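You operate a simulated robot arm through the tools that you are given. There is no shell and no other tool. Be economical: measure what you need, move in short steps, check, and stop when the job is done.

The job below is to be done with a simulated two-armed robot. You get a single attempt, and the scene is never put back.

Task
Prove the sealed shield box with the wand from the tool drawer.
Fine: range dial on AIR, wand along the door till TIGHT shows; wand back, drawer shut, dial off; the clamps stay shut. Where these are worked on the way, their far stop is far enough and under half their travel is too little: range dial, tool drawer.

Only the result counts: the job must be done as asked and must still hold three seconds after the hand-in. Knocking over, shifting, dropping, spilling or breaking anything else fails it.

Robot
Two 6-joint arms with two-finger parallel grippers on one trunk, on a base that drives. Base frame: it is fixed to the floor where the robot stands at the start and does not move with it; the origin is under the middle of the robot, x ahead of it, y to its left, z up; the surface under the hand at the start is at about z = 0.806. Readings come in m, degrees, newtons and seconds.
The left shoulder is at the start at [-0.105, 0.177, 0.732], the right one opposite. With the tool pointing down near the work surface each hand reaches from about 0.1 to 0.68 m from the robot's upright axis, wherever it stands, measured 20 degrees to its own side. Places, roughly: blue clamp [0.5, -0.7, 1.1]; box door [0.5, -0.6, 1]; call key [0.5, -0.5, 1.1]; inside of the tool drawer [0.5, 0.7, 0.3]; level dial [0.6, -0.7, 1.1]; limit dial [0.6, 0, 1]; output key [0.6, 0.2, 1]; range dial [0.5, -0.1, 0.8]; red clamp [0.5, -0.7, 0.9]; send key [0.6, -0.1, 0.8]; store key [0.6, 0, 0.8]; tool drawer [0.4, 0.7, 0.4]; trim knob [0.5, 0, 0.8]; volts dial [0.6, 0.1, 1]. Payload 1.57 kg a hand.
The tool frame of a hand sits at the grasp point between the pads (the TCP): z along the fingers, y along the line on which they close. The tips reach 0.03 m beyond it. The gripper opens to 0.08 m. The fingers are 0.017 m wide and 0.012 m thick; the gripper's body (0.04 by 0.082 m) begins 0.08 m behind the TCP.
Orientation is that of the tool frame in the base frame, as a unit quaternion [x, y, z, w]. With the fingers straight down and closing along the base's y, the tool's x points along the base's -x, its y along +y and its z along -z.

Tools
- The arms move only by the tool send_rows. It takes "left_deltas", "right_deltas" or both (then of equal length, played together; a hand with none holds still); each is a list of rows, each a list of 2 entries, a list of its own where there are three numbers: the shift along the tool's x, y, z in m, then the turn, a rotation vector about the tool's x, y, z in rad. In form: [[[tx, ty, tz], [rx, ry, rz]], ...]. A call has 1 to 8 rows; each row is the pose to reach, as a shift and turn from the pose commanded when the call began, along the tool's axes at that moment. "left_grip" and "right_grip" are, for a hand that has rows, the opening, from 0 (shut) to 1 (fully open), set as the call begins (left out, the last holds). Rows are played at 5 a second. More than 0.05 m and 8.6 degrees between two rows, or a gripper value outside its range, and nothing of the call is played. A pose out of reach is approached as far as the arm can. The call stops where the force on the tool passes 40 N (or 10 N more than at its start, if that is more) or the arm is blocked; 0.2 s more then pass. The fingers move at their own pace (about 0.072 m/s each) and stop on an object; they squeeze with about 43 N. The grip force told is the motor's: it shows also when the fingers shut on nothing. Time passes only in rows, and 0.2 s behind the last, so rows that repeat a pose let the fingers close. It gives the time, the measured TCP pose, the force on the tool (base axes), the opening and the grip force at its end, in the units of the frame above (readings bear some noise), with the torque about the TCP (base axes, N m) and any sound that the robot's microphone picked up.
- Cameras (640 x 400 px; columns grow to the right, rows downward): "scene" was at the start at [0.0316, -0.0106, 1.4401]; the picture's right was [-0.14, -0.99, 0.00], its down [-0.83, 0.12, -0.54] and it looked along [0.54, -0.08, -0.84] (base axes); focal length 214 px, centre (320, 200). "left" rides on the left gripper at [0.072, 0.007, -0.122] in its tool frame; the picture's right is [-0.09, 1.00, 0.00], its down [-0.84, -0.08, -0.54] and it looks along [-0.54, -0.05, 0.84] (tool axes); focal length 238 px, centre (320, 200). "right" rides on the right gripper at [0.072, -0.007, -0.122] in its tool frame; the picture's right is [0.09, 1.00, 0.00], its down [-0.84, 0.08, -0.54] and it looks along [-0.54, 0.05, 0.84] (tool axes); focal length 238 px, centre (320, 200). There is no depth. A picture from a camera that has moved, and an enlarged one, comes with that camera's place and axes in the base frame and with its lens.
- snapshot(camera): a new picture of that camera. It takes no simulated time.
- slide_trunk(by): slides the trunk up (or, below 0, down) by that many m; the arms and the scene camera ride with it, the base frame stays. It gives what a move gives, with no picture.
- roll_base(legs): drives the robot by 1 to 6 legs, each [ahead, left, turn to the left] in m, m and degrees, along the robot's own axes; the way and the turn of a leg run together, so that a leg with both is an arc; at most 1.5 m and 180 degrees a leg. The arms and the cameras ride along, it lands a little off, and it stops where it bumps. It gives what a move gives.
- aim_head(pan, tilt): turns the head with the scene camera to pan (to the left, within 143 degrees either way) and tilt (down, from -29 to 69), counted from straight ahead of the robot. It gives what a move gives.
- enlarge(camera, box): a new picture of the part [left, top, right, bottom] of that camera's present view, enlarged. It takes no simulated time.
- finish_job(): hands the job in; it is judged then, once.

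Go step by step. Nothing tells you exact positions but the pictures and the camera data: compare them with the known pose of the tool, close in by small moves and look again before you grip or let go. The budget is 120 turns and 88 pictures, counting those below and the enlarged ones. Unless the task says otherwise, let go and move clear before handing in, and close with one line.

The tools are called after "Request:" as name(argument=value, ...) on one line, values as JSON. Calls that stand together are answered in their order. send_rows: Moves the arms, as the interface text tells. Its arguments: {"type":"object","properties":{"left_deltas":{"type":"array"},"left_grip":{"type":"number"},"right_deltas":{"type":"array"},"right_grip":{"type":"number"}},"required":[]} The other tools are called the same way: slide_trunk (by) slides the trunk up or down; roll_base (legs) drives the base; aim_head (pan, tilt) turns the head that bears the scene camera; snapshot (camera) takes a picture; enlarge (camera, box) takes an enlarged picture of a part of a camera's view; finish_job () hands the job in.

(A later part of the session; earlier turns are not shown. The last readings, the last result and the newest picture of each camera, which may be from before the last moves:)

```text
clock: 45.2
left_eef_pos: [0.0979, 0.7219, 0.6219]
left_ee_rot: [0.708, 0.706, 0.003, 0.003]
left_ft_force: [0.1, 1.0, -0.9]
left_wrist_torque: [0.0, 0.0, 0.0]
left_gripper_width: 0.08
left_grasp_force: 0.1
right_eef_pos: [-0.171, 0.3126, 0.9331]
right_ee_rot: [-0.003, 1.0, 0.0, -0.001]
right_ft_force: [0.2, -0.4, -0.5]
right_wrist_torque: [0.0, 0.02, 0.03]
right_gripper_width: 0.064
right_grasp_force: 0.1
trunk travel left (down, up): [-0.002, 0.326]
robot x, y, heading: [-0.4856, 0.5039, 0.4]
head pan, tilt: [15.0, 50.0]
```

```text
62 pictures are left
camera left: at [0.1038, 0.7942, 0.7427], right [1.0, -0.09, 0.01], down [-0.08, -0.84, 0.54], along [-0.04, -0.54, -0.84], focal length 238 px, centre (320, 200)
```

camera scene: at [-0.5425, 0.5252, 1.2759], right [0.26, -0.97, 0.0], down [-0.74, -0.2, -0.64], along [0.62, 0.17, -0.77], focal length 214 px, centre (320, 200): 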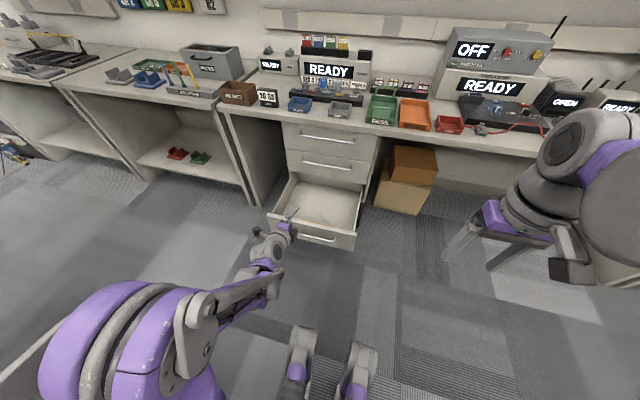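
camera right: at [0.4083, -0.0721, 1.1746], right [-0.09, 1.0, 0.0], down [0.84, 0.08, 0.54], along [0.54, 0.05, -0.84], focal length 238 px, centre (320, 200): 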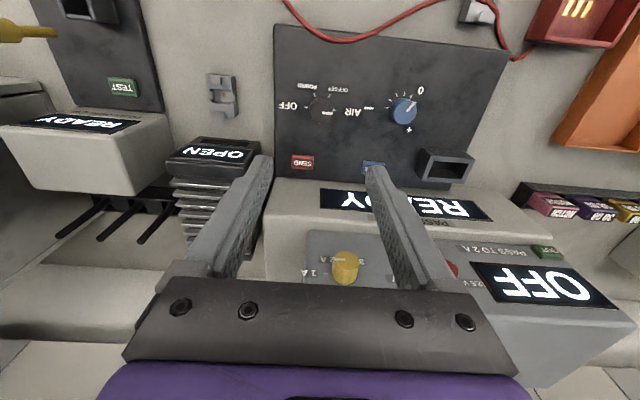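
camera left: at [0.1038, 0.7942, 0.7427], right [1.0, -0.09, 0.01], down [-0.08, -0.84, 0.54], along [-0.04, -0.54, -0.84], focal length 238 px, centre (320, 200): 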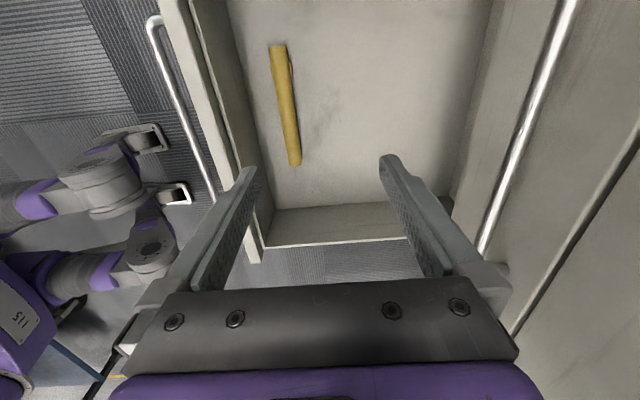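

The wand lies along y at x≈0.043, from about y 0.60 to 0.80. I take a closer look at it.

Request:
enlarge(camera="left", box=[200, 0, 400, 200])

```text
2.00 times, centred on (300, 100) of left
camera zoom: at [0.1038, 0.7942, 0.7427], right [1.0, -0.09, 0.01], down [-0.08, -0.84, 0.54], along [-0.04, -0.54, -0.84], focal length 477 px, centre (360, 400)
```

zoom: 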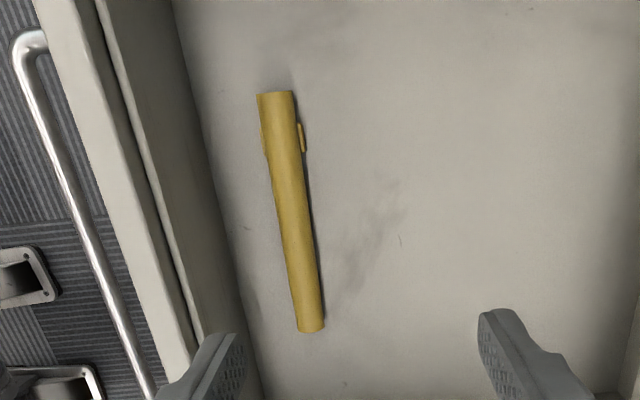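

It is a uniform cylinder about 27 mm thick, with two small lugs near its +y end. I centre the hand over it and come halfway down.

Request:
send_rows(left_deltas=[[[-0.005, -0.02, 0.0], [0, 0, 0]], [[-0.012, -0.04, 0.0], [0, 0, 0]], [[-0.02, -0.056, 0.03], [0, 0, 0]], [[-0.02, -0.056, 0.07], [0, 0, 0]], [[-0.02, -0.056, 0.11], [0, 0, 0]], [[-0.02, -0.056, 0.15], [0, 0, 0]]], left_grip=0.65)

Request:
snapshot(camera="left")

```text
clock: 46.6
left_eef_pos: [0.0452, 0.7051, 0.471]
left_ee_rot: [0.708, 0.707, 0.005, 0.002]
left_ft_force: [0.4, 0.0, 0.3]
left_wrist_torque: [0.02, 0.02, -0.02]
left_gripper_width: 0.0519
left_grasp_force: 0.1
right_eef_pos: [-0.172, 0.312, 0.9324]
right_ee_rot: [-0.004, 1.0, 0.0, 0.0]
right_ft_force: [1.2, 1.0, -0.5]
right_wrist_torque: [0.0, 0.0, 0.02]
right_gripper_width: 0.0638
right_grasp_force: 0.1
trunk travel left (down, up): [-0.002, 0.326]
robot x, y, heading: [-0.4847, 0.5057, 0.4]
head pan, tilt: [15.0, 50.0]
```

```text
60 pictures are left
camera left: at [0.0502, 0.776, 0.5922], right [1.0, -0.09, 0.01], down [-0.08, -0.84, 0.54], along [-0.04, -0.54, -0.84], focal length 238 px, centre (320, 200)
```

left: 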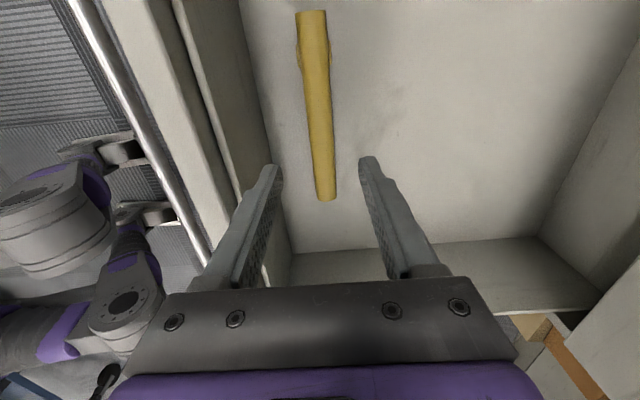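

The wand's axis is at x≈0.045, y 0.61–0.80, z≈0.325, so the hand is aligned. I descend and grip.

Request:
send_rows(left_deltas=[[[0, 0, 0.04], [0, 0, 0]], [[0, 0, 0.08], [0, 0, 0]], [[0, 0, 0.1], [0, 0, 0]], [[0, 0, 0.112], [0, 0, 0]], [[0, 0, 0.119], [0, 0, 0]], [[0, 0, 0.124], [0, 0, 0]]])

Request:
snapshot(camera="left")

```text
clock: 47.7
left_eef_pos: [0.0454, 0.7026, 0.3595]
left_ee_rot: [0.707, 0.707, 0.003, 0.002]
left_ft_force: [0.1, -0.5, 19.6]
left_wrist_torque: [-0.1, 0.6, -0.05]
left_gripper_width: 0.052
left_grasp_force: 0.1
right_eef_pos: [-0.1724, 0.3132, 0.9337]
right_ee_rot: [-0.002, 1.0, 0.001, 0.001]
right_ft_force: [-0.9, 0.1, 0.0]
right_wrist_torque: [-0.03, 0.02, 0.01]
right_gripper_width: 0.0642
right_grasp_force: 0.1
trunk travel left (down, up): [-0.002, 0.326]
robot x, y, heading: [-0.4844, 0.5064, 0.2]
head pan, tilt: [15.0, 50.0]
stopped in row 5 (left hand): the force on the tool passed its limit at 51 N (the readings are from after the stop); the commanded pose is now the measured one
```

```text
59 pictures are left
camera left: at [0.0503, 0.7748, 0.4815], right [1.0, -0.09, 0.01], down [-0.08, -0.84, 0.54], along [-0.04, -0.54, -0.84], focal length 238 px, centre (320, 200)
```

left: 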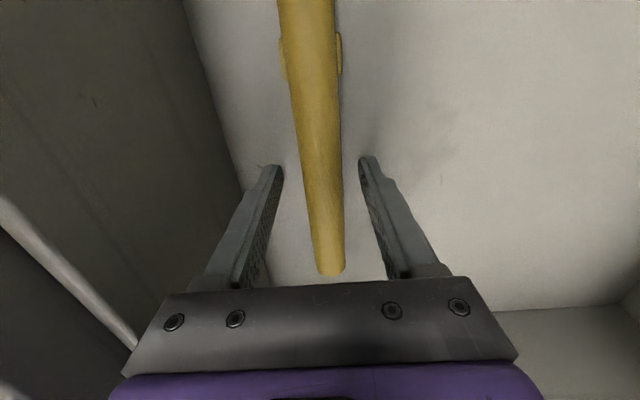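

The tips touched the drawer floor at z≈0.328 with the fingers straddling the wand. I lift 2 mm and close.

Request:
send_rows(left_deltas=[[[0, 0, -0.002], [0, 0, 0]]])

Request:
send_rows(left_deltas=[[[0, 0, 0], [0, 0, 0]], [[0, 0, 0], [0, 0, 0]], [[0, 0, 0], [0, 0, 0]]], left_grip=0)

Request:
send_rows(left_deltas=[[[0, 0, -0.04], [0, 0, 0]], [[0, 0, -0.08], [0, 0, 0]], [[0, 0, -0.12], [0, 0, 0]], [[0, 0, -0.16], [0, 0, 0]], [[0, 0, -0.2], [0, 0, 0]], [[0, 0, -0.24], [0, 0, 0]], [[0, 0, -0.28], [0, 0, 0]]])

Request:
snapshot(camera="left")

```text
clock: 48.1
left_eef_pos: [0.0441, 0.703, 0.3607]
left_ee_rot: [0.707, 0.707, 0.003, 0.001]
left_ft_force: [0.2, 0.1, -0.4]
left_wrist_torque: [0.0, 0.02, 0.0]
left_gripper_width: 0.0519
left_grasp_force: 0.1
right_eef_pos: [-0.173, 0.3127, 0.9325]
right_ee_rot: [-0.002, 1.0, 0.0, 0.0]
right_ft_force: [0.3, -0.2, 0.2]
right_wrist_torque: [0.03, -0.04, -0.03]
right_gripper_width: 0.0641
right_grasp_force: 0.0
trunk travel left (down, up): [-0.002, 0.326]
robot x, y, heading: [-0.488, 0.508, 0.4]
head pan, tilt: [15.0, 50.0]
```

```text
clock: 48.9
left_eef_pos: [0.0448, 0.703, 0.3611]
left_ee_rot: [0.707, 0.707, 0.003, 0.001]
left_ft_force: [0.7, 1.4, 0.0]
left_wrist_torque: [-0.04, 0.0, 0.01]
left_gripper_width: 0.0246
left_grasp_force: 35.9
right_eef_pos: [-0.1718, 0.3128, 0.931]
right_ee_rot: [-0.003, 1.0, 0.0, 0.001]
right_ft_force: [0.0, -0.5, -0.3]
right_wrist_torque: [0.01, -0.01, 0.0]
right_gripper_width: 0.064
right_grasp_force: 0.1
trunk travel left (down, up): [-0.002, 0.326]
robot x, y, heading: [-0.4846, 0.5088, 0.4]
head pan, tilt: [15.0, 50.0]
```

```text
clock: 50.5
left_eef_pos: [0.0415, 0.7009, 0.6414]
left_ee_rot: [0.707, 0.707, 0.003, 0.002]
left_ft_force: [0.1, -0.2, 0.4]
left_wrist_torque: [-0.02, 0.0, 0.02]
left_gripper_width: 0.0
left_grasp_force: 20.9
right_eef_pos: [-0.1715, 0.3119, 0.9328]
right_ee_rot: [-0.002, 1.0, 0.001, 0.0]
right_ft_force: [-0.6, -0.4, -0.1]
right_wrist_torque: [-0.01, 0.02, 0.0]
right_gripper_width: 0.0642
right_grasp_force: 0.0
trunk travel left (down, up): [-0.002, 0.326]
robot x, y, heading: [-0.4827, 0.5064, 0.3]
head pan, tilt: [15.0, 50.0]
```

```text
58 pictures are left
camera left: at [0.0483, 0.7725, 0.7624], right [1.0, -0.09, 0.01], down [-0.08, -0.84, 0.54], along [-0.04, -0.54, -0.84], focal length 238 px, centre (320, 200)
```

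left: 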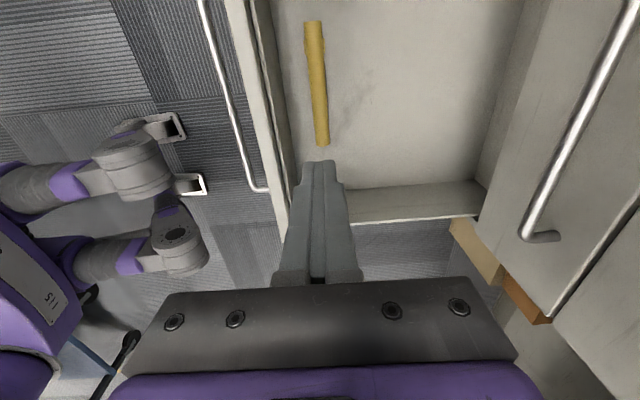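

The grip slipped off the top. The floor is really at about z 0.31, and the gripper body had touched the drawer front's rim. The wand hasn't moved, so I retry with the hand tilted 12° so that the body clears the front.

Request:
send_rows(left_deltas=[[[0.003, 0.004, 0.0], [0.105, 0, 0]], [[0.006, 0.008, 0.0], [0.21, 0, 0]], [[0.006, 0.008, 0.05], [0.21, 0, 0]], [[0.006, 0.008, 0.1], [0.21, 0, 0]], [[0.006, 0.008, 0.15], [0.21, 0, 0]], [[0.006, 0.008, 0.2], [0.21, 0, 0]], [[0.006, 0.008, 0.24], [0.21, 0, 0]]], left_grip=0.55)

Request:
snapshot(camera="left")

```text
clock: 52.1
left_eef_pos: [0.0545, 0.7085, 0.4003]
left_ee_rot: [0.704, 0.704, -0.07, -0.072]
left_ft_force: [0.5, 0.0, -0.2]
left_wrist_torque: [-0.01, 0.01, 0.0]
left_gripper_width: 0.044
left_grasp_force: 0.0
right_eef_pos: [-0.1715, 0.3124, 0.9317]
right_ee_rot: [-0.003, 1.0, 0.0, 0.0]
right_ft_force: [-0.1, -0.1, -0.1]
right_wrist_torque: [-0.03, -0.01, -0.02]
right_gripper_width: 0.0639
right_grasp_force: 0.0
trunk travel left (down, up): [-0.002, 0.326]
robot x, y, heading: [-0.4827, 0.5054, 0.3]
head pan, tilt: [15.0, 50.0]
```

```text
57 pictures are left
camera left: at [0.0853, 0.7805, 0.5169], right [0.98, -0.09, -0.2], down [0.03, -0.84, 0.54], along [-0.22, -0.54, -0.81], focal length 238 px, centre (320, 200)
```

left: 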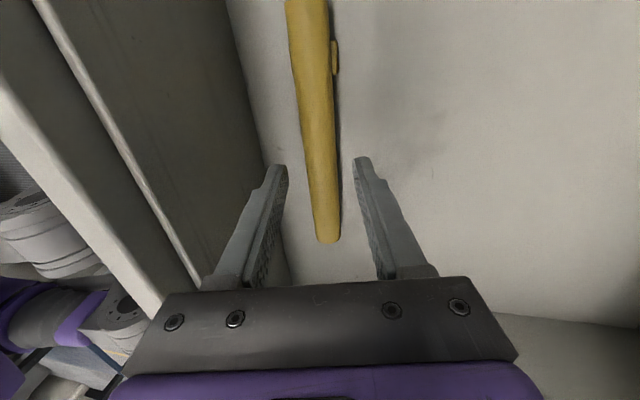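

Request:
send_rows(left_deltas=[[[0, 0.002, 0.02], [0, 0, 0]], [[0, 0.004, 0.035], [0, 0, 0]], [[0, 0.005, 0.045], [0, 0, 0]], [[0, 0.0055, 0.052], [0, 0, 0]]])

Request:
send_rows(left_deltas=[[[0, 0, 0], [0, 0, 0]], [[0, 0, 0], [0, 0, 0]], [[0, 0, 0], [0, 0, 0]]], left_grip=0)

Request:
snapshot(camera="left")

```text
clock: 52.9
left_eef_pos: [0.0502, 0.7097, 0.3652]
left_ee_rot: [0.703, 0.704, -0.071, -0.072]
left_ft_force: [-0.2, -1.4, 25.0]
left_wrist_torque: [-0.04, -0.56, 0.0]
left_gripper_width: 0.0395
left_grasp_force: 0.1
right_eef_pos: [-0.1723, 0.3128, 0.933]
right_ee_rot: [-0.003, 1.0, 0.0, 0.0]
right_ft_force: [-0.3, 0.0, 0.4]
right_wrist_torque: [0.0, 0.01, 0.02]
right_gripper_width: 0.0639
right_grasp_force: 0.0
trunk travel left (down, up): [-0.002, 0.326]
robot x, y, heading: [-0.4828, 0.5054, 0.3]
head pan, tilt: [15.0, 50.0]
stopped in row 3 (left hand): the force on the tool passed its limit at 53 N (the readings are from after the stop); the commanded pose is now the measured one
```

```text
clock: 53.7
left_eef_pos: [0.0508, 0.709, 0.3644]
left_ee_rot: [0.703, 0.704, -0.07, -0.072]
left_ft_force: [16.9, 0.4, 19.6]
left_wrist_torque: [0.33, -0.93, -0.12]
left_gripper_width: 0.0248
left_grasp_force: 36.7
right_eef_pos: [-0.1724, 0.313, 0.9327]
right_ee_rot: [-0.002, 1.0, 0.001, 0.0]
right_ft_force: [0.3, -0.3, -0.3]
right_wrist_torque: [-0.01, -0.01, 0.05]
right_gripper_width: 0.0642
right_grasp_force: 0.1
trunk travel left (down, up): [-0.002, 0.326]
robot x, y, heading: [-0.4817, 0.5072, 0.2]
head pan, tilt: [15.0, 50.0]
```

```text
56 pictures are left
camera left: at [0.0815, 0.7803, 0.4815], right [0.98, -0.09, -0.2], down [0.03, -0.84, 0.54], along [-0.22, -0.54, -0.81], focal length 238 px, centre (320, 200)
```

left: 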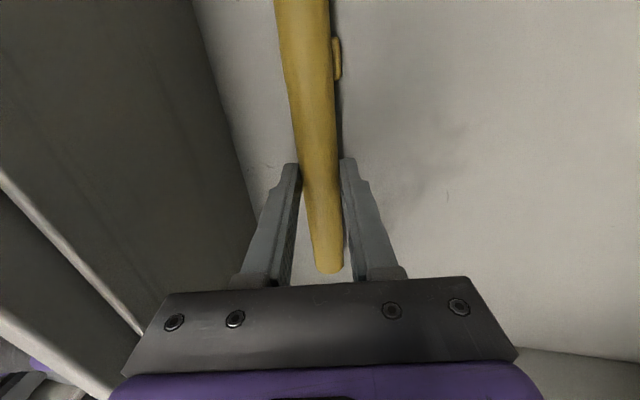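

Contact is again at z≈0.331, so that is the floor, and the wand is about 25 mm thick and gripped at mid-height. I lift slowly and watch the width.

Request:
send_rows(left_deltas=[[[0, 0, 0], [0, 0, 0]], [[0, 0, -0.003], [0, 0, 0]], [[0, 0, -0.006], [0, 0, 0]], [[0, 0, -0.01], [0, 0, 0]], [[0, 0, -0.015], [0, 0, 0]], [[0, 0, -0.02], [0, 0, 0]]])

Request:
snapshot(camera="left")

```text
clock: 55.1
left_eef_pos: [0.0543, 0.71, 0.3841]
left_ee_rot: [0.704, 0.703, -0.072, -0.073]
left_ft_force: [-0.2, -0.3, -1.2]
left_wrist_torque: [0.04, -0.01, -0.01]
left_gripper_width: 0.0247
left_grasp_force: 36.6
right_eef_pos: [-0.1715, 0.3128, 0.9322]
right_ee_rot: [-0.003, 1.0, 0.0, 0.0]
right_ft_force: [0.3, 0.3, -0.2]
right_wrist_torque: [0.0, 0.01, 0.02]
right_gripper_width: 0.0643
right_grasp_force: 0.0
trunk travel left (down, up): [-0.002, 0.326]
robot x, y, heading: [-0.4797, 0.5059, 0.3]
head pan, tilt: [15.0, 50.0]
```

```text
55 pictures are left
camera left: at [0.0855, 0.7805, 0.5004], right [0.98, -0.09, -0.2], down [0.03, -0.84, 0.54], along [-0.22, -0.54, -0.81], focal length 238 px, centre (320, 200)
```

left: 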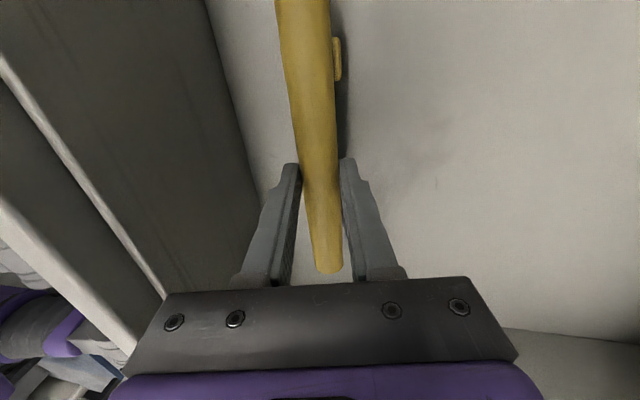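

The wand is held and lifted. I continue upward gently.

Request:
send_rows(left_deltas=[[[0, 0, -0.015], [0, 0, 0]], [[0, 0, -0.035], [0, 0, 0]], [[0, 0, -0.06], [0, 0, 0]], [[0, 0, -0.085], [0, 0, 0]], [[0, 0, -0.11], [0, 0, 0]], [[0, 0, -0.135], [0, 0, 0]], [[0, 0, -0.16], [0, 0, 0]], [[0, 0, -0.185], [0, 0, 0]]])

Request:
snapshot(camera="left")

```text
clock: 56.9
left_eef_pos: [0.0918, 0.7077, 0.5623]
left_ee_rot: [0.703, 0.704, -0.072, -0.073]
left_ft_force: [-0.2, 0.0, -0.3]
left_wrist_torque: [0.0, -0.05, -0.03]
left_gripper_width: 0.0245
left_grasp_force: 36.5
right_eef_pos: [-0.1722, 0.313, 0.9317]
right_ee_rot: [-0.003, 1.0, 0.001, 0.0]
right_ft_force: [0.6, 0.6, 0.0]
right_wrist_torque: [-0.01, -0.02, -0.01]
right_gripper_width: 0.064
right_grasp_force: 0.0
trunk travel left (down, up): [-0.002, 0.326]
robot x, y, heading: [-0.4819, 0.5112, -0.0]
head pan, tilt: [15.0, 50.0]
```

```text
54 pictures are left
camera left: at [0.1236, 0.7795, 0.6804], right [0.98, -0.09, -0.2], down [0.03, -0.84, 0.54], along [-0.22, -0.54, -0.81], focal length 238 px, centre (320, 200)
```

left: 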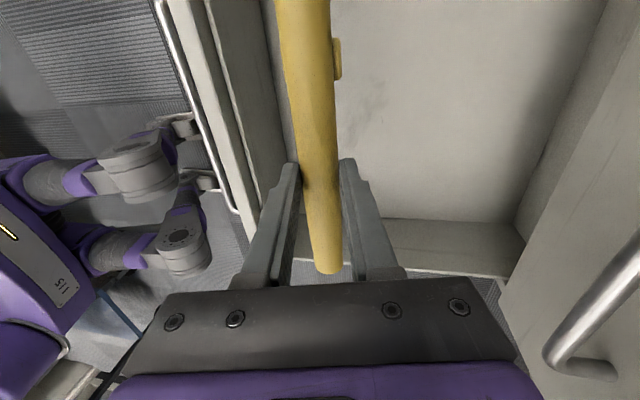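

The wand is held near its middle. I back the robot away, raise the trunk, and drive right toward the shield box.

Request:
roll_base(legs=[[-0.27, 0, 0]])

Request:
slide_trunk(by=0.2)

Request:
send_rows(left_deltas=[[[0, 0, -0.01], [-0.07, 0, 0]], [[0, 0, -0.02], [-0.14, 0, 0]], [[0, 0, -0.03], [-0.205, 0, 0]]])

Request:
send_rows(left_deltas=[[[0, 0, 0], [0, 0, -0.14]], [[0, 0, 0], [0, 0, -0.28]], [[0, 0, 0], [0, 0, -0.42]], [[0, 0, 0], [0, 0, -0.56]], [[0, 0, 0], [0, 0, -0.7]], [[0, 0, 0], [0, 0, -0.84]], [[0, 0, 0], [0, 0, -0.98]], [[0, 0, 0], [0, 0, -1.12]]])

Request:
send_rows(left_deltas=[[[0, 0, 0], [0, 0, -0.12]], [[0, 0, 0], [0, 0, -0.24]], [[0, 0, 0], [0, 0, -0.36]], [[0, 0, 0], [0, 0, -0.45]]])

Request:
roll_base(legs=[[0, -1.15, 0]])

Request:
aim_head(pan=0, tilt=30)

Request:
snapshot(camera="scene")

```text
clock: 58.8
left_eef_pos: [-0.1715, 0.7033, 0.5627]
left_ee_rot: [0.705, 0.702, -0.071, -0.073]
left_ft_force: [0.6, 0.2, -0.9]
left_wrist_torque: [0.0, -0.01, 0.0]
left_gripper_width: 0.0247
left_grasp_force: 36.0
right_eef_pos: [-0.4381, 0.3109, 0.9328]
right_ee_rot: [-0.001, 1.0, 0.0, 0.001]
right_ft_force: [0.3, -0.5, 0.2]
right_wrist_torque: [-0.01, -0.03, -0.02]
right_gripper_width: 0.064
right_grasp_force: 0.1
trunk travel left (down, up): [-0.002, 0.326]
robot x, y, heading: [-0.7438, 0.5058, 0.2]
head pan, tilt: [15.0, 50.0]
```

```text
clock: 61.0
left_eef_pos: [-0.1719, 0.7059, 0.7628]
left_ee_rot: [0.705, 0.702, -0.071, -0.073]
left_ft_force: [0.1, -0.9, 0.0]
left_wrist_torque: [-0.01, -0.01, -0.03]
left_gripper_width: 0.0247
left_grasp_force: 36.4
right_eef_pos: [-0.4383, 0.3099, 1.132]
right_ee_rot: [-0.001, 1.0, 0.0, -0.001]
right_ft_force: [0.6, 0.4, 0.3]
right_wrist_torque: [0.03, -0.03, 0.01]
right_gripper_width: 0.0639
right_grasp_force: 0.0
trunk travel left (down, up): [-0.202, 0.126]
robot x, y, heading: [-0.748, 0.5052, -0.1]
head pan, tilt: [15.0, 50.0]
```

```text
clock: 61.8
left_eef_pos: [-0.1655, 0.7054, 0.7929]
left_ee_rot: [0.709, 0.706, 0.002, 0.0]
left_ft_force: [0.0, -0.6, -1.1]
left_wrist_torque: [0.0, 0.01, 0.02]
left_gripper_width: 0.0248
left_grasp_force: 37.0
right_eef_pos: [-0.4378, 0.3108, 1.1321]
right_ee_rot: [-0.001, 1.0, -0.001, 0.0]
right_ft_force: [0.4, 0.3, 0.4]
right_wrist_torque: [-0.02, -0.01, 0.02]
right_gripper_width: 0.0637
right_grasp_force: 0.1
trunk travel left (down, up): [-0.202, 0.126]
robot x, y, heading: [-0.7483, 0.5058, -0.2]
head pan, tilt: [15.0, 50.0]
```

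```text
clock: 63.6
left_eef_pos: [-0.1655, 0.7048, 0.7917]
left_ee_rot: [0.224, 0.975, 0.002, 0.0]
left_ft_force: [0.0, -0.7, -1.4]
left_wrist_torque: [0.02, 0.02, -0.02]
left_gripper_width: 0.0248
left_grasp_force: 36.1
right_eef_pos: [-0.4364, 0.3103, 1.1331]
right_ee_rot: [-0.001, 1.0, 0.0, 0.0]
right_ft_force: [0.3, 0.2, 1.1]
right_wrist_torque: [0.0, 0.04, 0.03]
right_gripper_width: 0.0643
right_grasp_force: 0.0
trunk travel left (down, up): [-0.202, 0.126]
robot x, y, heading: [-0.7445, 0.5031, -0.1]
head pan, tilt: [15.0, 50.0]
```

```text
clock: 64.6
left_eef_pos: [-0.1658, 0.7044, 0.7918]
left_ee_rot: [0.002, 1.0, 0.001, 0.001]
left_ft_force: [-0.4, -0.9, -0.9]
left_wrist_torque: [0.0, 0.01, 0.03]
left_gripper_width: 0.0246
left_grasp_force: 36.2
right_eef_pos: [-0.4375, 0.3103, 1.1328]
right_ee_rot: [-0.001, 1.0, 0.001, 0.0]
right_ft_force: [0.1, -0.2, 0.4]
right_wrist_torque: [0.0, -0.03, -0.01]
right_gripper_width: 0.0642
right_grasp_force: 0.1
trunk travel left (down, up): [-0.202, 0.126]
robot x, y, heading: [-0.7468, 0.5052, 0.1]
head pan, tilt: [15.0, 50.0]
```

```text
clock: 75.0
left_eef_pos: [-0.1532, -0.4338, 0.7915]
left_ee_rot: [-0.013, 1.0, 0.002, 0.001]
left_ft_force: [-0.5, -0.8, -0.7]
left_wrist_torque: [-0.01, 0.02, 0.01]
left_gripper_width: 0.0246
left_grasp_force: 36.8
right_eef_pos: [-0.4142, -0.8339, 1.1325]
right_ee_rot: [-0.015, 1.0, 0.0, 0.0]
right_ft_force: [-0.1, 0.1, 0.1]
right_wrist_torque: [0.0, 0.02, -0.02]
right_gripper_width: 0.0639
right_grasp_force: 0.0
trunk travel left (down, up): [-0.202, 0.126]
robot x, y, heading: [-0.7286, -0.6471, 1.6]
head pan, tilt: [15.0, 50.0]
```

```text
clock: 75.8
left_eef_pos: [-0.1536, -0.4332, 0.7905]
left_ee_rot: [-0.012, 1.0, 0.001, 0.001]
left_ft_force: [-0.6, 0.8, -0.2]
left_wrist_torque: [-0.05, -0.02, 0.0]
left_gripper_width: 0.0247
left_grasp_force: 36.6
right_eef_pos: [-0.4135, -0.8352, 1.1306]
right_ee_rot: [-0.015, 1.0, 0.0, 0.0]
right_ft_force: [-0.1, -0.2, 0.2]
right_wrist_torque: [0.0, -0.03, 0.02]
right_gripper_width: 0.0639
right_grasp_force: 0.0
trunk travel left (down, up): [-0.202, 0.126]
robot x, y, heading: [-0.7249, -0.6483, 1.7]
head pan, tilt: [0.0, 30.0]
```

```text
53 pictures are left
camera scene: at [-0.6787, -0.6483, 1.5074], right [0.03, -1.0, 0.0], down [-0.5, -0.02, -0.87], along [0.87, 0.03, -0.5], focal length 214 px, centre (320, 200)
```

scene: 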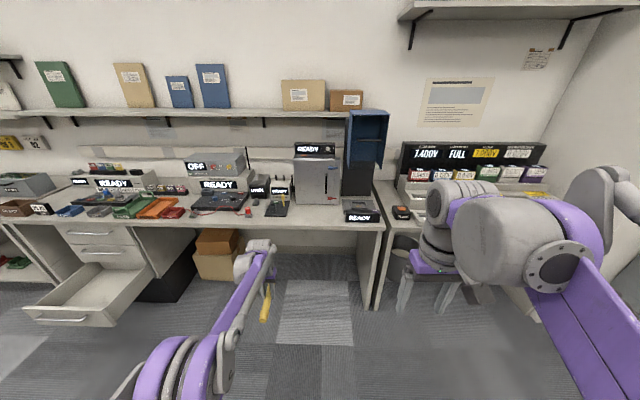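

Request:
enlarge(camera="scene", box=[240, 130, 400, 230])

Request:
snapshot(camera="left")

```text
4.00 times, centred on (320, 180) of scene
camera zoom: at [-0.6787, -0.6483, 1.5074], right [0.03, -1.0, 0.0], down [-0.5, -0.02, -0.87], along [0.87, 0.03, -0.5], focal length 858 px, centre (320, 280)
```

zoom: 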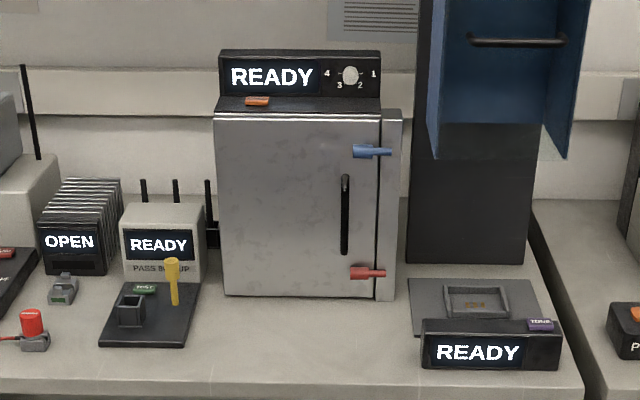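

```text
51 pictures are left
camera left: at [-0.2254, -0.4285, 0.9125], right [0.07, 1.0, 0.0], down [0.84, -0.06, 0.54], along [0.54, -0.03, -0.84], focal length 238 px, centre (320, 200)
```

left: 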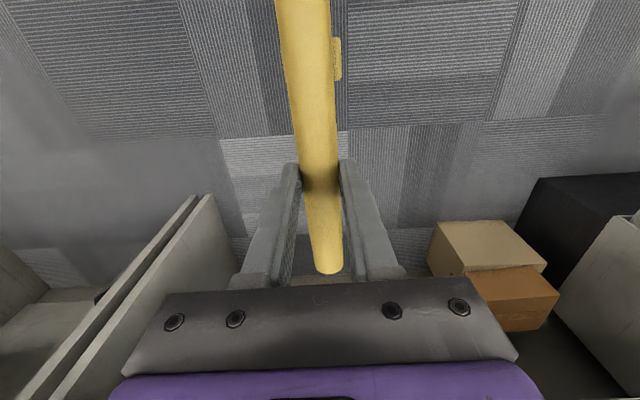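

The door faces the robot at x≈0.475, spanning y -0.46 to -0.69 and z 0.81 to 1.11, with the clamps and handle on its right side. I raise the wand, straighten the heading, and approach.

Request:
slide_trunk(by=0.12)

Request:
send_rows(left_deltas=[[[0.02, 0, -0.03], [0, 0, 0]], [[0.04, 0, -0.06], [0, 0, 0]], [[0.06, 0, -0.09], [0, 0, 0]], [[0.08, 0, -0.12], [0, 0, 0]], [[0.1, 0, -0.14], [0, 0, 0]]])

Request:
roll_base(legs=[[0, 0, -1.7], [0.3, -0.12, 0]])

Request:
snapshot(camera="scene")

Request:
snapshot(camera="left")

```text
clock: 77.3
left_eef_pos: [-0.1542, -0.4325, 0.9109]
left_ee_rot: [-0.011, 1.0, 0.0, 0.001]
left_ft_force: [0.4, 0.2, -0.8]
left_wrist_torque: [0.0, -0.01, -0.02]
left_gripper_width: 0.0247
left_grasp_force: 36.9
right_eef_pos: [-0.414, -0.8352, 1.2516]
right_ee_rot: [-0.016, 1.0, 0.001, 0.001]
right_ft_force: [0.4, 0.3, 0.1]
right_wrist_torque: [0.01, -0.01, -0.01]
right_gripper_width: 0.0639
right_grasp_force: 0.1
trunk travel left (down, up): [-0.322, 0.006]
robot x, y, heading: [-0.7288, -0.6452, 1.6]
head pan, tilt: [0.0, 30.0]
```

```text
clock: 78.5
left_eef_pos: [-0.2556, -0.4366, 1.0525]
left_ee_rot: [-0.013, 1.0, 0.002, 0.0]
left_ft_force: [0.4, -0.5, -0.4]
left_wrist_torque: [-0.03, 0.01, 0.0]
left_gripper_width: 0.0248
left_grasp_force: 36.0
right_eef_pos: [-0.4139, -0.8355, 1.2528]
right_ee_rot: [-0.016, 1.0, 0.0, 0.0]
right_ft_force: [0.2, 0.1, 0.3]
right_wrist_torque: [0.01, -0.06, 0.05]
right_gripper_width: 0.0643
right_grasp_force: 0.0
trunk travel left (down, up): [-0.322, 0.006]
robot x, y, heading: [-0.7289, -0.6484, 1.7]
head pan, tilt: [0.0, 30.0]
```

```text
clock: 81.0
left_eef_pos: [0.0548, -0.5764, 1.0526]
left_ee_rot: [0.007, 1.0, 0.001, 0.001]
left_ft_force: [1.3, -0.4, -0.6]
left_wrist_torque: [-0.03, 0.02, 0.0]
left_gripper_width: 0.0248
left_grasp_force: 36.7
right_eef_pos: [-0.1181, -0.9696, 1.2516]
right_ee_rot: [0.003, 1.0, 0.0, 0.001]
right_ft_force: [0.1, 0.4, 0.9]
right_wrist_torque: [0.01, -0.02, 0.02]
right_gripper_width: 0.0641
right_grasp_force: 0.1
trunk travel left (down, up): [-0.322, 0.006]
robot x, y, heading: [-0.4271, -0.7721, -0.1]
head pan, tilt: [0.0, 30.0]
```

```text
50 pictures are left
camera scene: at [-0.3812, -0.7737, 1.6322], right [-0.01, -1.0, 0.0], down [-0.5, 0.0, -0.87], along [0.87, -0.01, -0.5], focal length 214 px, centre (320, 200)
```

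scene: 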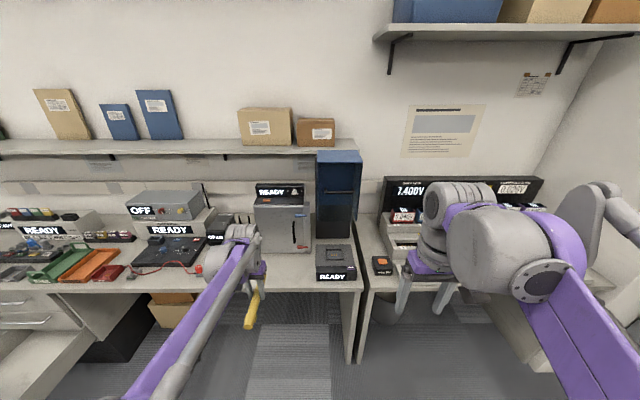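

```text
49 pictures are left
camera left: at [-0.0172, -0.5697, 1.1734], right [0.1, 0.99, 0.0], down [0.84, -0.09, 0.54], along [0.54, -0.05, -0.84], focal length 238 px, centre (320, 200)
```

left: 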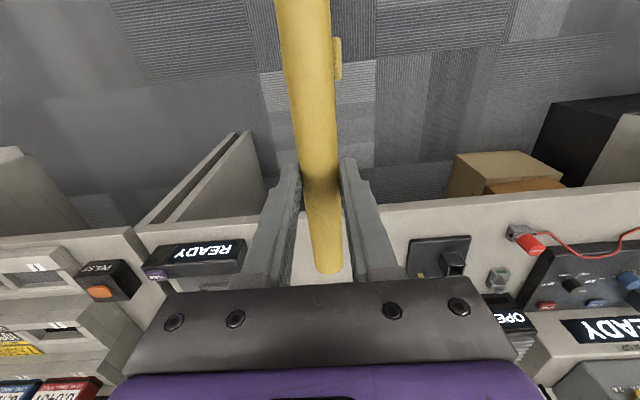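

The wand tip is at about (0.149, -0.575, 1.03). I drive ahead 0.2 m, then close in with the arm.

Request:
roll_base(legs=[[0.2, 0, 0]])

Request:
aim_head(pan=10, tilt=40)

Request:
snapshot(camera="scene")

Request:
snapshot(camera="left")

```text
clock: 82.6
left_eef_pos: [0.2557, -0.5772, 1.0521]
left_ee_rot: [0.006, 1.0, 0.003, 0.001]
left_ft_force: [-0.3, 0.6, -1.2]
left_wrist_torque: [0.02, -0.01, 0.0]
left_gripper_width: 0.0245
left_grasp_force: 36.6
right_eef_pos: [0.0824, -0.9706, 1.2529]
right_ee_rot: [0.003, 1.0, 0.0, -0.001]
right_ft_force: [0.1, 0.1, 0.1]
right_wrist_torque: [-0.02, -0.03, 0.0]
right_gripper_width: 0.0639
right_grasp_force: 0.1
trunk travel left (down, up): [-0.322, 0.006]
robot x, y, heading: [-0.2241, -0.7765, -0.4]
head pan, tilt: [0.0, 30.0]
```

```text
clock: 83.4
left_eef_pos: [0.2573, -0.5776, 1.0521]
left_ee_rot: [0.007, 1.0, 0.002, 0.002]
left_ft_force: [-0.2, 0.0, -1.4]
left_wrist_torque: [0.0, 0.04, 0.02]
left_gripper_width: 0.0247
left_grasp_force: 36.6
right_eef_pos: [0.0835, -0.9712, 1.252]
right_ee_rot: [0.002, 1.0, -0.001, 0.0]
right_ft_force: [0.7, -0.8, 0.0]
right_wrist_torque: [-0.02, 0.02, 0.04]
right_gripper_width: 0.0639
right_grasp_force: 0.1
trunk travel left (down, up): [-0.322, 0.006]
robot x, y, heading: [-0.2278, -0.7734, -0.4]
head pan, tilt: [10.0, 40.0]
```

```text
48 pictures are left
camera scene: at [-0.1857, -0.7601, 1.6171], right [0.17, -0.99, 0.0], down [-0.63, -0.11, -0.77], along [0.76, 0.13, -0.64], focal length 214 px, centre (320, 200)
```

scene: 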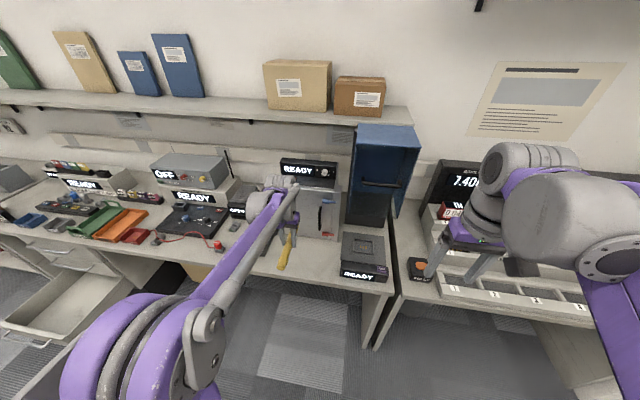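

```text
47 pictures are left
camera left: at [0.1847, -0.5709, 1.1736], right [0.1, 0.99, 0.0], down [0.84, -0.09, 0.54], along [0.54, -0.05, -0.84], focal length 238 px, centre (320, 200)
```

left: 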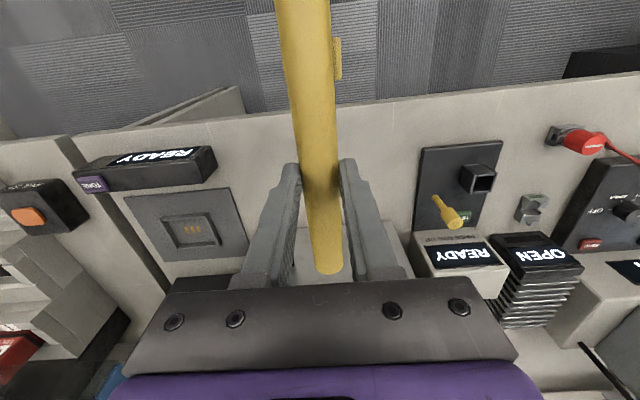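

Request:
enlarge(camera="scene", box=[240, 150, 400, 290])

```text
2.86 times, centred on (320, 220) of scene
camera zoom: at [-0.1857, -0.7601, 1.6171], right [0.17, -0.99, 0.0], down [-0.63, -0.11, -0.77], along [0.76, 0.13, -0.64], focal length 613 px, centre (320, 143)
```

zoom: 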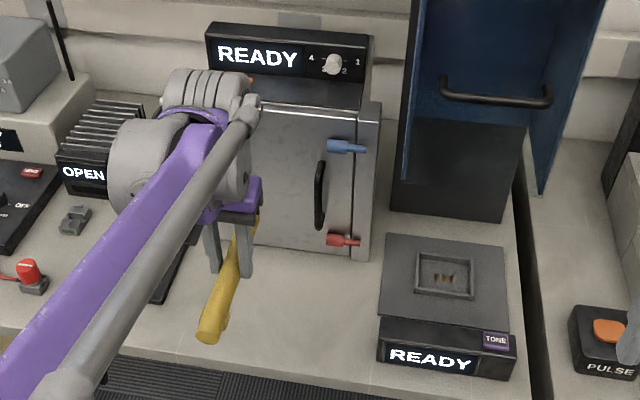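

The door plane triangulates to x≈0.49. I bring the tip to about x 0.47.

Request:
send_rows(left_deltas=[[[-0.03, 0.0, 0], [0, 0, 0]], [[-0.06, 0.0, 0], [0, 0, 0]], [[-0.085, 0.0, 0], [0, 0, 0]], [[-0.105, 0.0, 0], [0, 0, 0]], [[-0.118, 0.0, 0], [0, 0, 0]]])

Request:
enlarge(camera="scene", box=[140, 130, 400, 290])

```text
clock: 84.6
left_eef_pos: [0.3747, -0.5804, 1.0507]
left_ee_rot: [0.006, 1.0, 0.002, 0.0]
left_ft_force: [-0.3, 0.1, -1.1]
left_wrist_torque: [0.02, -0.01, -0.02]
left_gripper_width: 0.0248
left_grasp_force: 36.7
right_eef_pos: [0.0844, -0.971, 1.252]
right_ee_rot: [0.003, 1.0, -0.001, -0.001]
right_ft_force: [0.0, 0.2, 0.1]
right_wrist_torque: [-0.01, -0.03, -0.01]
right_gripper_width: 0.0643
right_grasp_force: 0.0
trunk travel left (down, up): [-0.322, 0.006]
robot x, y, heading: [-0.2238, -0.7708, -0.3]
head pan, tilt: [10.0, 40.0]
```

```text
2.46 times, centred on (270, 210) of scene
camera zoom: at [-0.1859, -0.7601, 1.617], right [0.17, -0.99, 0.0], down [-0.63, -0.11, -0.77], along [0.75, 0.13, -0.64], focal length 528 px, centre (443, 175)
```

zoom: 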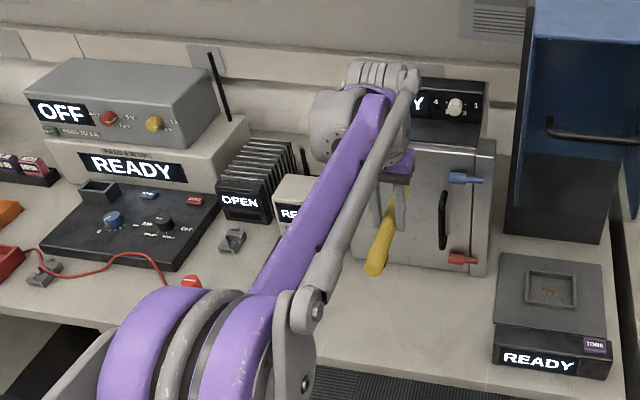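

I sweep the tip down along the door.

Request:
send_rows(left_deltas=[[[-0.005, 0.0, 0.02], [0, 0, 0]], [[-0.008, 0.0, 0.04], [0, 0, 0]], [[-0.008, 0.0, 0.06], [0, 0, 0]], [[-0.008, 0.0, 0.08], [0, 0, 0]], [[-0.008, 0.0, 0.1], [0, 0, 0]], [[-0.008, 0.0, 0.12], [0, 0, 0]], [[-0.008, 0.0, 0.14], [0, 0, 0]]])

Request:
enlarge(camera="scene", box=[140, 130, 400, 290])

```text
clock: 86.2
left_eef_pos: [0.3825, -0.5788, 0.9134]
left_ee_rot: [0.006, 1.0, 0.0, 0.001]
left_ft_force: [-0.5, -0.9, -1.1]
left_wrist_torque: [0.0, 0.0, -0.03]
left_gripper_width: 0.0248
left_grasp_force: 36.2
right_eef_pos: [0.0827, -0.9697, 1.2525]
right_ee_rot: [0.003, 1.0, 0.0, -0.001]
right_ft_force: [-0.3, -0.7, -0.2]
right_wrist_torque: [-0.02, -0.03, 0.01]
right_gripper_width: 0.064
right_grasp_force: 0.1
trunk travel left (down, up): [-0.322, 0.006]
robot x, y, heading: [-0.2269, -0.7719, -0.3]
head pan, tilt: [10.0, 40.0]
```

```text
2.46 times, centred on (270, 210) of scene
camera zoom: at [-0.1859, -0.76, 1.617], right [0.17, -0.99, 0.0], down [-0.63, -0.11, -0.77], along [0.76, 0.13, -0.64], focal length 528 px, centre (443, 175)
```

zoom: 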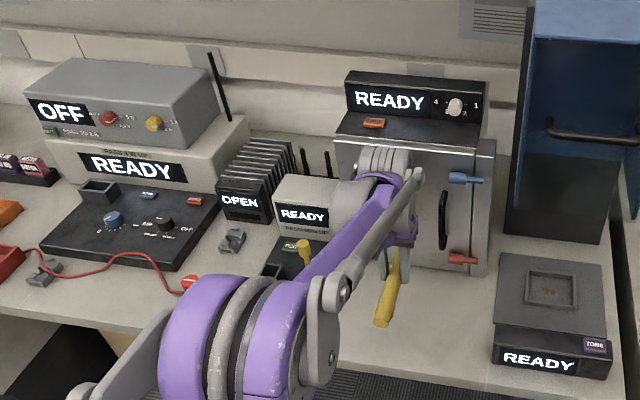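

No reading yet. I look closely at the wand to tell its working end.

Request:
enlarge(camera="scene", box=[270, 210, 330, 270])

Request:
enlarge(camera="left", box=[240, 0, 400, 100])

```text
6.67 times, centred on (300, 240) of scene
camera zoom: at [-0.1859, -0.76, 1.617], right [0.17, -0.99, 0.0], down [-0.63, -0.11, -0.77], along [0.76, 0.13, -0.64], focal length 1430 px, centre (453, -67)
```

zoom: 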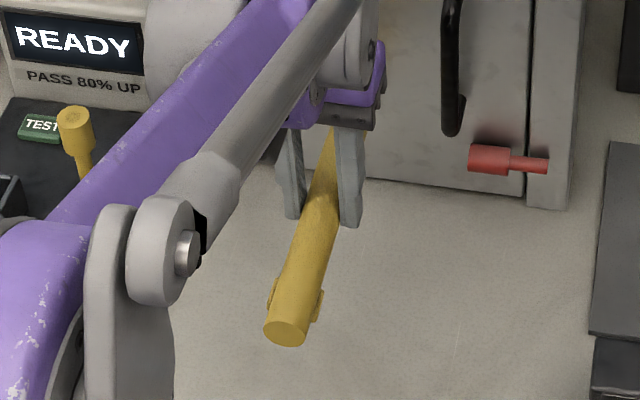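

```text
4.00 times, centred on (320, 50) of left
camera zoom: at [0.3103, -0.5716, 1.0344], right [0.1, 0.99, 0.0], down [0.84, -0.09, 0.54], along [0.54, -0.05, -0.84], focal length 953 px, centre (320, 800)
```

zoom: 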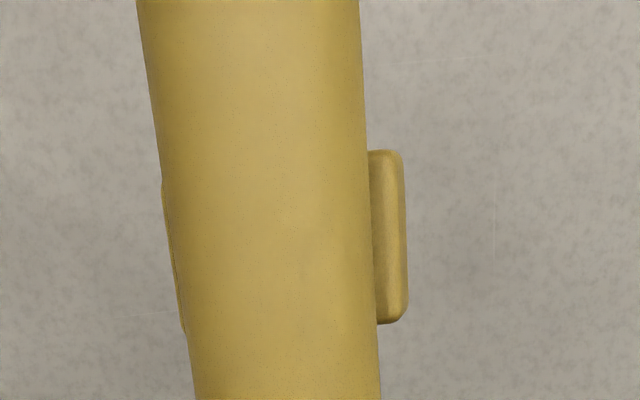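

The marks don't settle which end is live. I first creep the plain tip closer to the door.

Request:
send_rows(left_deltas=[[[-0.003, 0, 0], [0, 0, 0]], [[-0.006, 0, 0], [0, 0, 0]], [[-0.009, 0, -0.01], [0, 0, 0]], [[-0.009, 0, -0.03], [0, 0, 0]], [[-0.009, 0, -0.05], [0, 0, 0]], [[-0.009, 0, -0.07], [0, 0, 0]], [[-0.009, 0, -0.09], [0, 0, 0]], [[-0.009, 0, -0.11], [0, 0, 0]]])

Request:
enlarge(camera="scene", box=[140, 130, 400, 290])

```text
clock: 88.0
left_eef_pos: [0.3894, -0.579, 1.0251]
left_ee_rot: [0.006, 1.0, 0.001, 0.0]
left_ft_force: [-17.7, -0.6, -5.3]
left_wrist_torque: [0.01, 0.87, -0.08]
left_gripper_width: 0.0248
left_grasp_force: 36.9
right_eef_pos: [0.081, -0.972, 1.2529]
right_ee_rot: [0.003, 1.0, 0.0, 0.001]
right_ft_force: [0.3, -0.1, 0.0]
right_wrist_torque: [-0.04, 0.01, 0.01]
right_gripper_width: 0.0642
right_grasp_force: 0.2
trunk travel left (down, up): [-0.322, 0.006]
robot x, y, heading: [-0.2242, -0.7745, -0.3]
head pan, tilt: [10.0, 40.0]
```

```text
2.46 times, centred on (270, 210) of scene
camera zoom: at [-0.1888, -0.7601, 1.6171], right [0.17, -0.99, 0.0], down [-0.63, -0.11, -0.77], along [0.76, 0.13, -0.64], focal length 528 px, centre (443, 175)
```

zoom: 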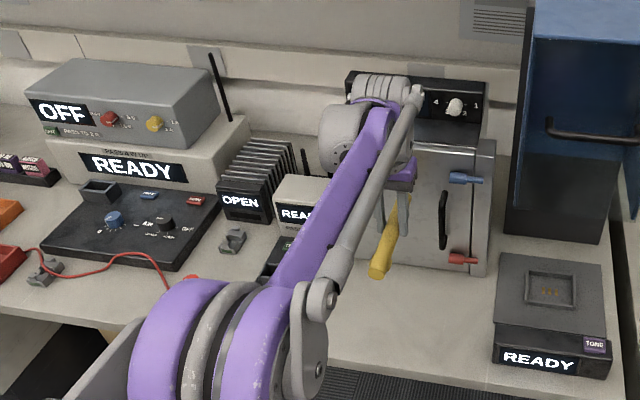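

I'm touching the door with the plain tip and get no reading, so the lugged end is probably the sensor. I back off and turn the wrist 180° to bring the lugged end forward.

Request:
send_rows(left_deltas=[[[0.02, 0, 0], [0, 0, 0]], [[0.06, 0, 0], [0, 0, 0]], [[0.1, 0, 0], [0, 0, 0]], [[0.14, 0, 0], [0, 0, 0]], [[0.14, 0, 0], [0, 0, 0.14]], [[0.14, 0, 0], [0, 0, 0.28]], [[0.14, 0, 0], [0, 0, 0.42]], [[0.14, 0, 0], [0, 0, 0.56]]])

Request:
send_rows(left_deltas=[[[0, 0, 0], [0, 0, 0.145]], [[0, 0, 0], [0, 0, 0.29]], [[0, 0, 0], [0, 0, 0.435]], [[0, 0, 0], [0, 0, 0.58]], [[0, 0, 0], [0, 0, 0.725]], [[0, 0, 0], [0, 0, 0.87]], [[0, 0, 0], [0, 0, 1.015]], [[0, 0, 0], [0, 0, 1.16]]])

Request:
send_rows(left_deltas=[[[0, 0, 0], [0, 0, 0.145]], [[0, 0, 0], [0, 0, 0.29]], [[0, 0, 0], [0, 0, 0.435]], [[0, 0, 0], [0, 0, 0.58]], [[0, 0, 0], [0, 0, 0.725]], [[0, 0, 0], [0, 0, 0.87]], [[0, 0, 0], [0, 0, 1.015]], [[0, 0, 0], [0, 0, 1.16]]])

```text
clock: 89.8
left_eef_pos: [0.2515, -0.5773, 1.0228]
left_ee_rot: [0.283, 0.959, 0.003, 0.0]
left_ft_force: [0.0, 0.0, -1.3]
left_wrist_torque: [-0.02, -0.01, -0.02]
left_gripper_width: 0.0245
left_grasp_force: 37.0
right_eef_pos: [0.0833, -0.9718, 1.2514]
right_ee_rot: [0.002, 1.0, -0.001, -0.001]
right_ft_force: [0.6, 0.0, 1.0]
right_wrist_torque: [0.01, 0.01, -0.01]
right_gripper_width: 0.0639
right_grasp_force: 0.2
trunk travel left (down, up): [-0.322, 0.006]
robot x, y, heading: [-0.2238, -0.773, -0.2]
head pan, tilt: [10.0, 40.0]
```

```text
clock: 91.6
left_eef_pos: [0.2521, -0.5779, 1.0224]
left_ee_rot: [0.763, 0.647, 0.002, -0.001]
left_ft_force: [-0.2, -1.0, -0.2]
left_wrist_torque: [-0.01, -0.01, -0.02]
left_gripper_width: 0.0248
left_grasp_force: 36.3
right_eef_pos: [0.0828, -0.9711, 1.2524]
right_ee_rot: [0.003, 1.0, 0.001, 0.0]
right_ft_force: [0.3, 0.0, -0.1]
right_wrist_torque: [-0.03, -0.01, 0.0]
right_gripper_width: 0.0641
right_grasp_force: 0.0
trunk travel left (down, up): [-0.322, 0.006]
robot x, y, heading: [-0.226, -0.7744, -0.2]
head pan, tilt: [10.0, 40.0]
```

```text
clock: 93.4
left_eef_pos: [0.2513, -0.5765, 1.0233]
left_ee_rot: [0.992, 0.123, 0.001, -0.001]
left_ft_force: [0.5, -0.4, -0.8]
left_wrist_torque: [-0.04, 0.02, -0.01]
left_gripper_width: 0.0244
left_grasp_force: 36.0
right_eef_pos: [0.0828, -0.9702, 1.2529]
right_ee_rot: [0.003, 1.0, 0.001, 0.0]
right_ft_force: [-0.5, -0.2, 0.1]
right_wrist_torque: [0.02, -0.01, 0.0]
right_gripper_width: 0.0642
right_grasp_force: 0.2
trunk travel left (down, up): [-0.322, 0.006]
robot x, y, heading: [-0.224, -0.7741, -0.4]
head pan, tilt: [10.0, 40.0]
```

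The wrist goes round. I finish the turn and approach with the lugged end.

Request:
send_rows(left_deltas=[[[0, 0, 0], [0, 0, 0.12]], [[0, 0, 0], [0, 0, 0.235]]])

Request:
snapshot(camera="left")

```text
clock: 94.0
left_eef_pos: [0.2486, -0.6336, 1.0237]
left_ee_rot: [1.0, 0.023, 0.002, -0.01]
left_ft_force: [-0.5, 0.7, -0.2]
left_wrist_torque: [0.02, 0.04, 0.0]
left_gripper_width: 0.0247
left_grasp_force: 36.0
left hand out of reach, approached as far as the arm can: row 1, 2
right_eef_pos: [0.0826, -0.9723, 1.2525]
right_ee_rot: [0.003, 1.0, 0.0, 0.0]
right_ft_force: [-0.7, -1.1, -0.9]
right_wrist_torque: [-0.01, 0.01, 0.0]
right_gripper_width: 0.0642
right_grasp_force: 0.1
trunk travel left (down, up): [-0.322, 0.006]
robot x, y, heading: [-0.2259, -0.7734, -0.2]
head pan, tilt: [10.0, 40.0]
```

```text
40 pictures are left
camera left: at [0.3204, -0.6401, 1.1446], right [-0.05, -1.0, -0.02], down [-0.84, 0.03, 0.54], along [-0.54, 0.04, -0.84], focal length 238 px, centre (320, 200)
```

left: 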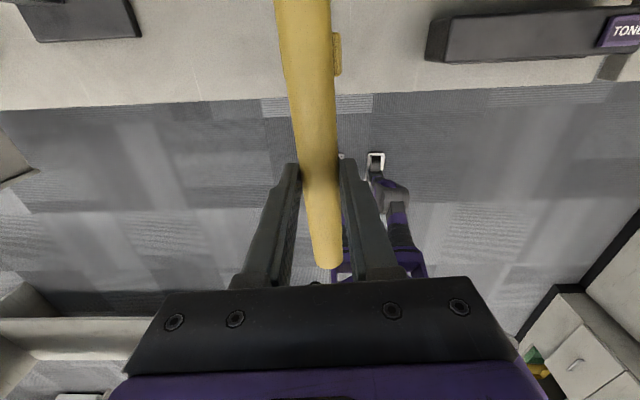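

Request:
send_rows(left_deltas=[[[0, -0.03, 0], [0, 0, -0.1]], [[0.02, -0.06, 0], [0, 0, -0.2]], [[0.05, -0.06, 0], [0, 0, -0.2]], [[0.08, -0.06, 0], [0, 0, -0.2]], [[0.1, -0.06, 0], [0, 0, -0.2]], [[0.115, -0.06, 0], [0, 0, -0.2]], [[0.125, -0.06, 0], [0, 0, -0.2]]])

Request:
enlarge(camera="scene", box=[140, 130, 400, 290])

```text
clock: 95.6
left_eef_pos: [0.3734, -0.5711, 1.0213]
left_ee_rot: [0.994, 0.107, 0.0, 0.0]
left_ft_force: [-0.5, 0.1, -1.1]
left_wrist_torque: [-0.02, 0.02, 0.0]
left_gripper_width: 0.0248
left_grasp_force: 36.6
right_eef_pos: [0.0832, -0.9707, 1.2525]
right_ee_rot: [0.003, 1.0, -0.001, 0.0]
right_ft_force: [0.9, -0.1, -0.4]
right_wrist_torque: [0.02, -0.02, -0.01]
right_gripper_width: 0.0637
right_grasp_force: 0.0
trunk travel left (down, up): [-0.322, 0.006]
robot x, y, heading: [-0.2266, -0.7738, -0.3]
head pan, tilt: [10.0, 40.0]
```

```text
2.46 times, centred on (270, 210) of scene
camera zoom: at [-0.1859, -0.76, 1.617], right [0.17, -0.99, 0.0], down [-0.63, -0.11, -0.77], along [0.76, 0.13, -0.64], focal length 528 px, centre (443, 175)
```

zoom: 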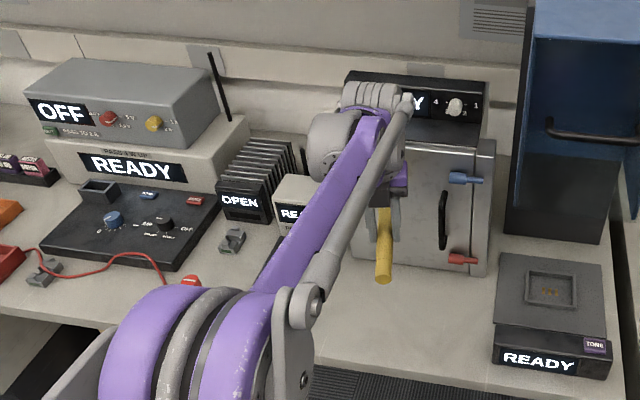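

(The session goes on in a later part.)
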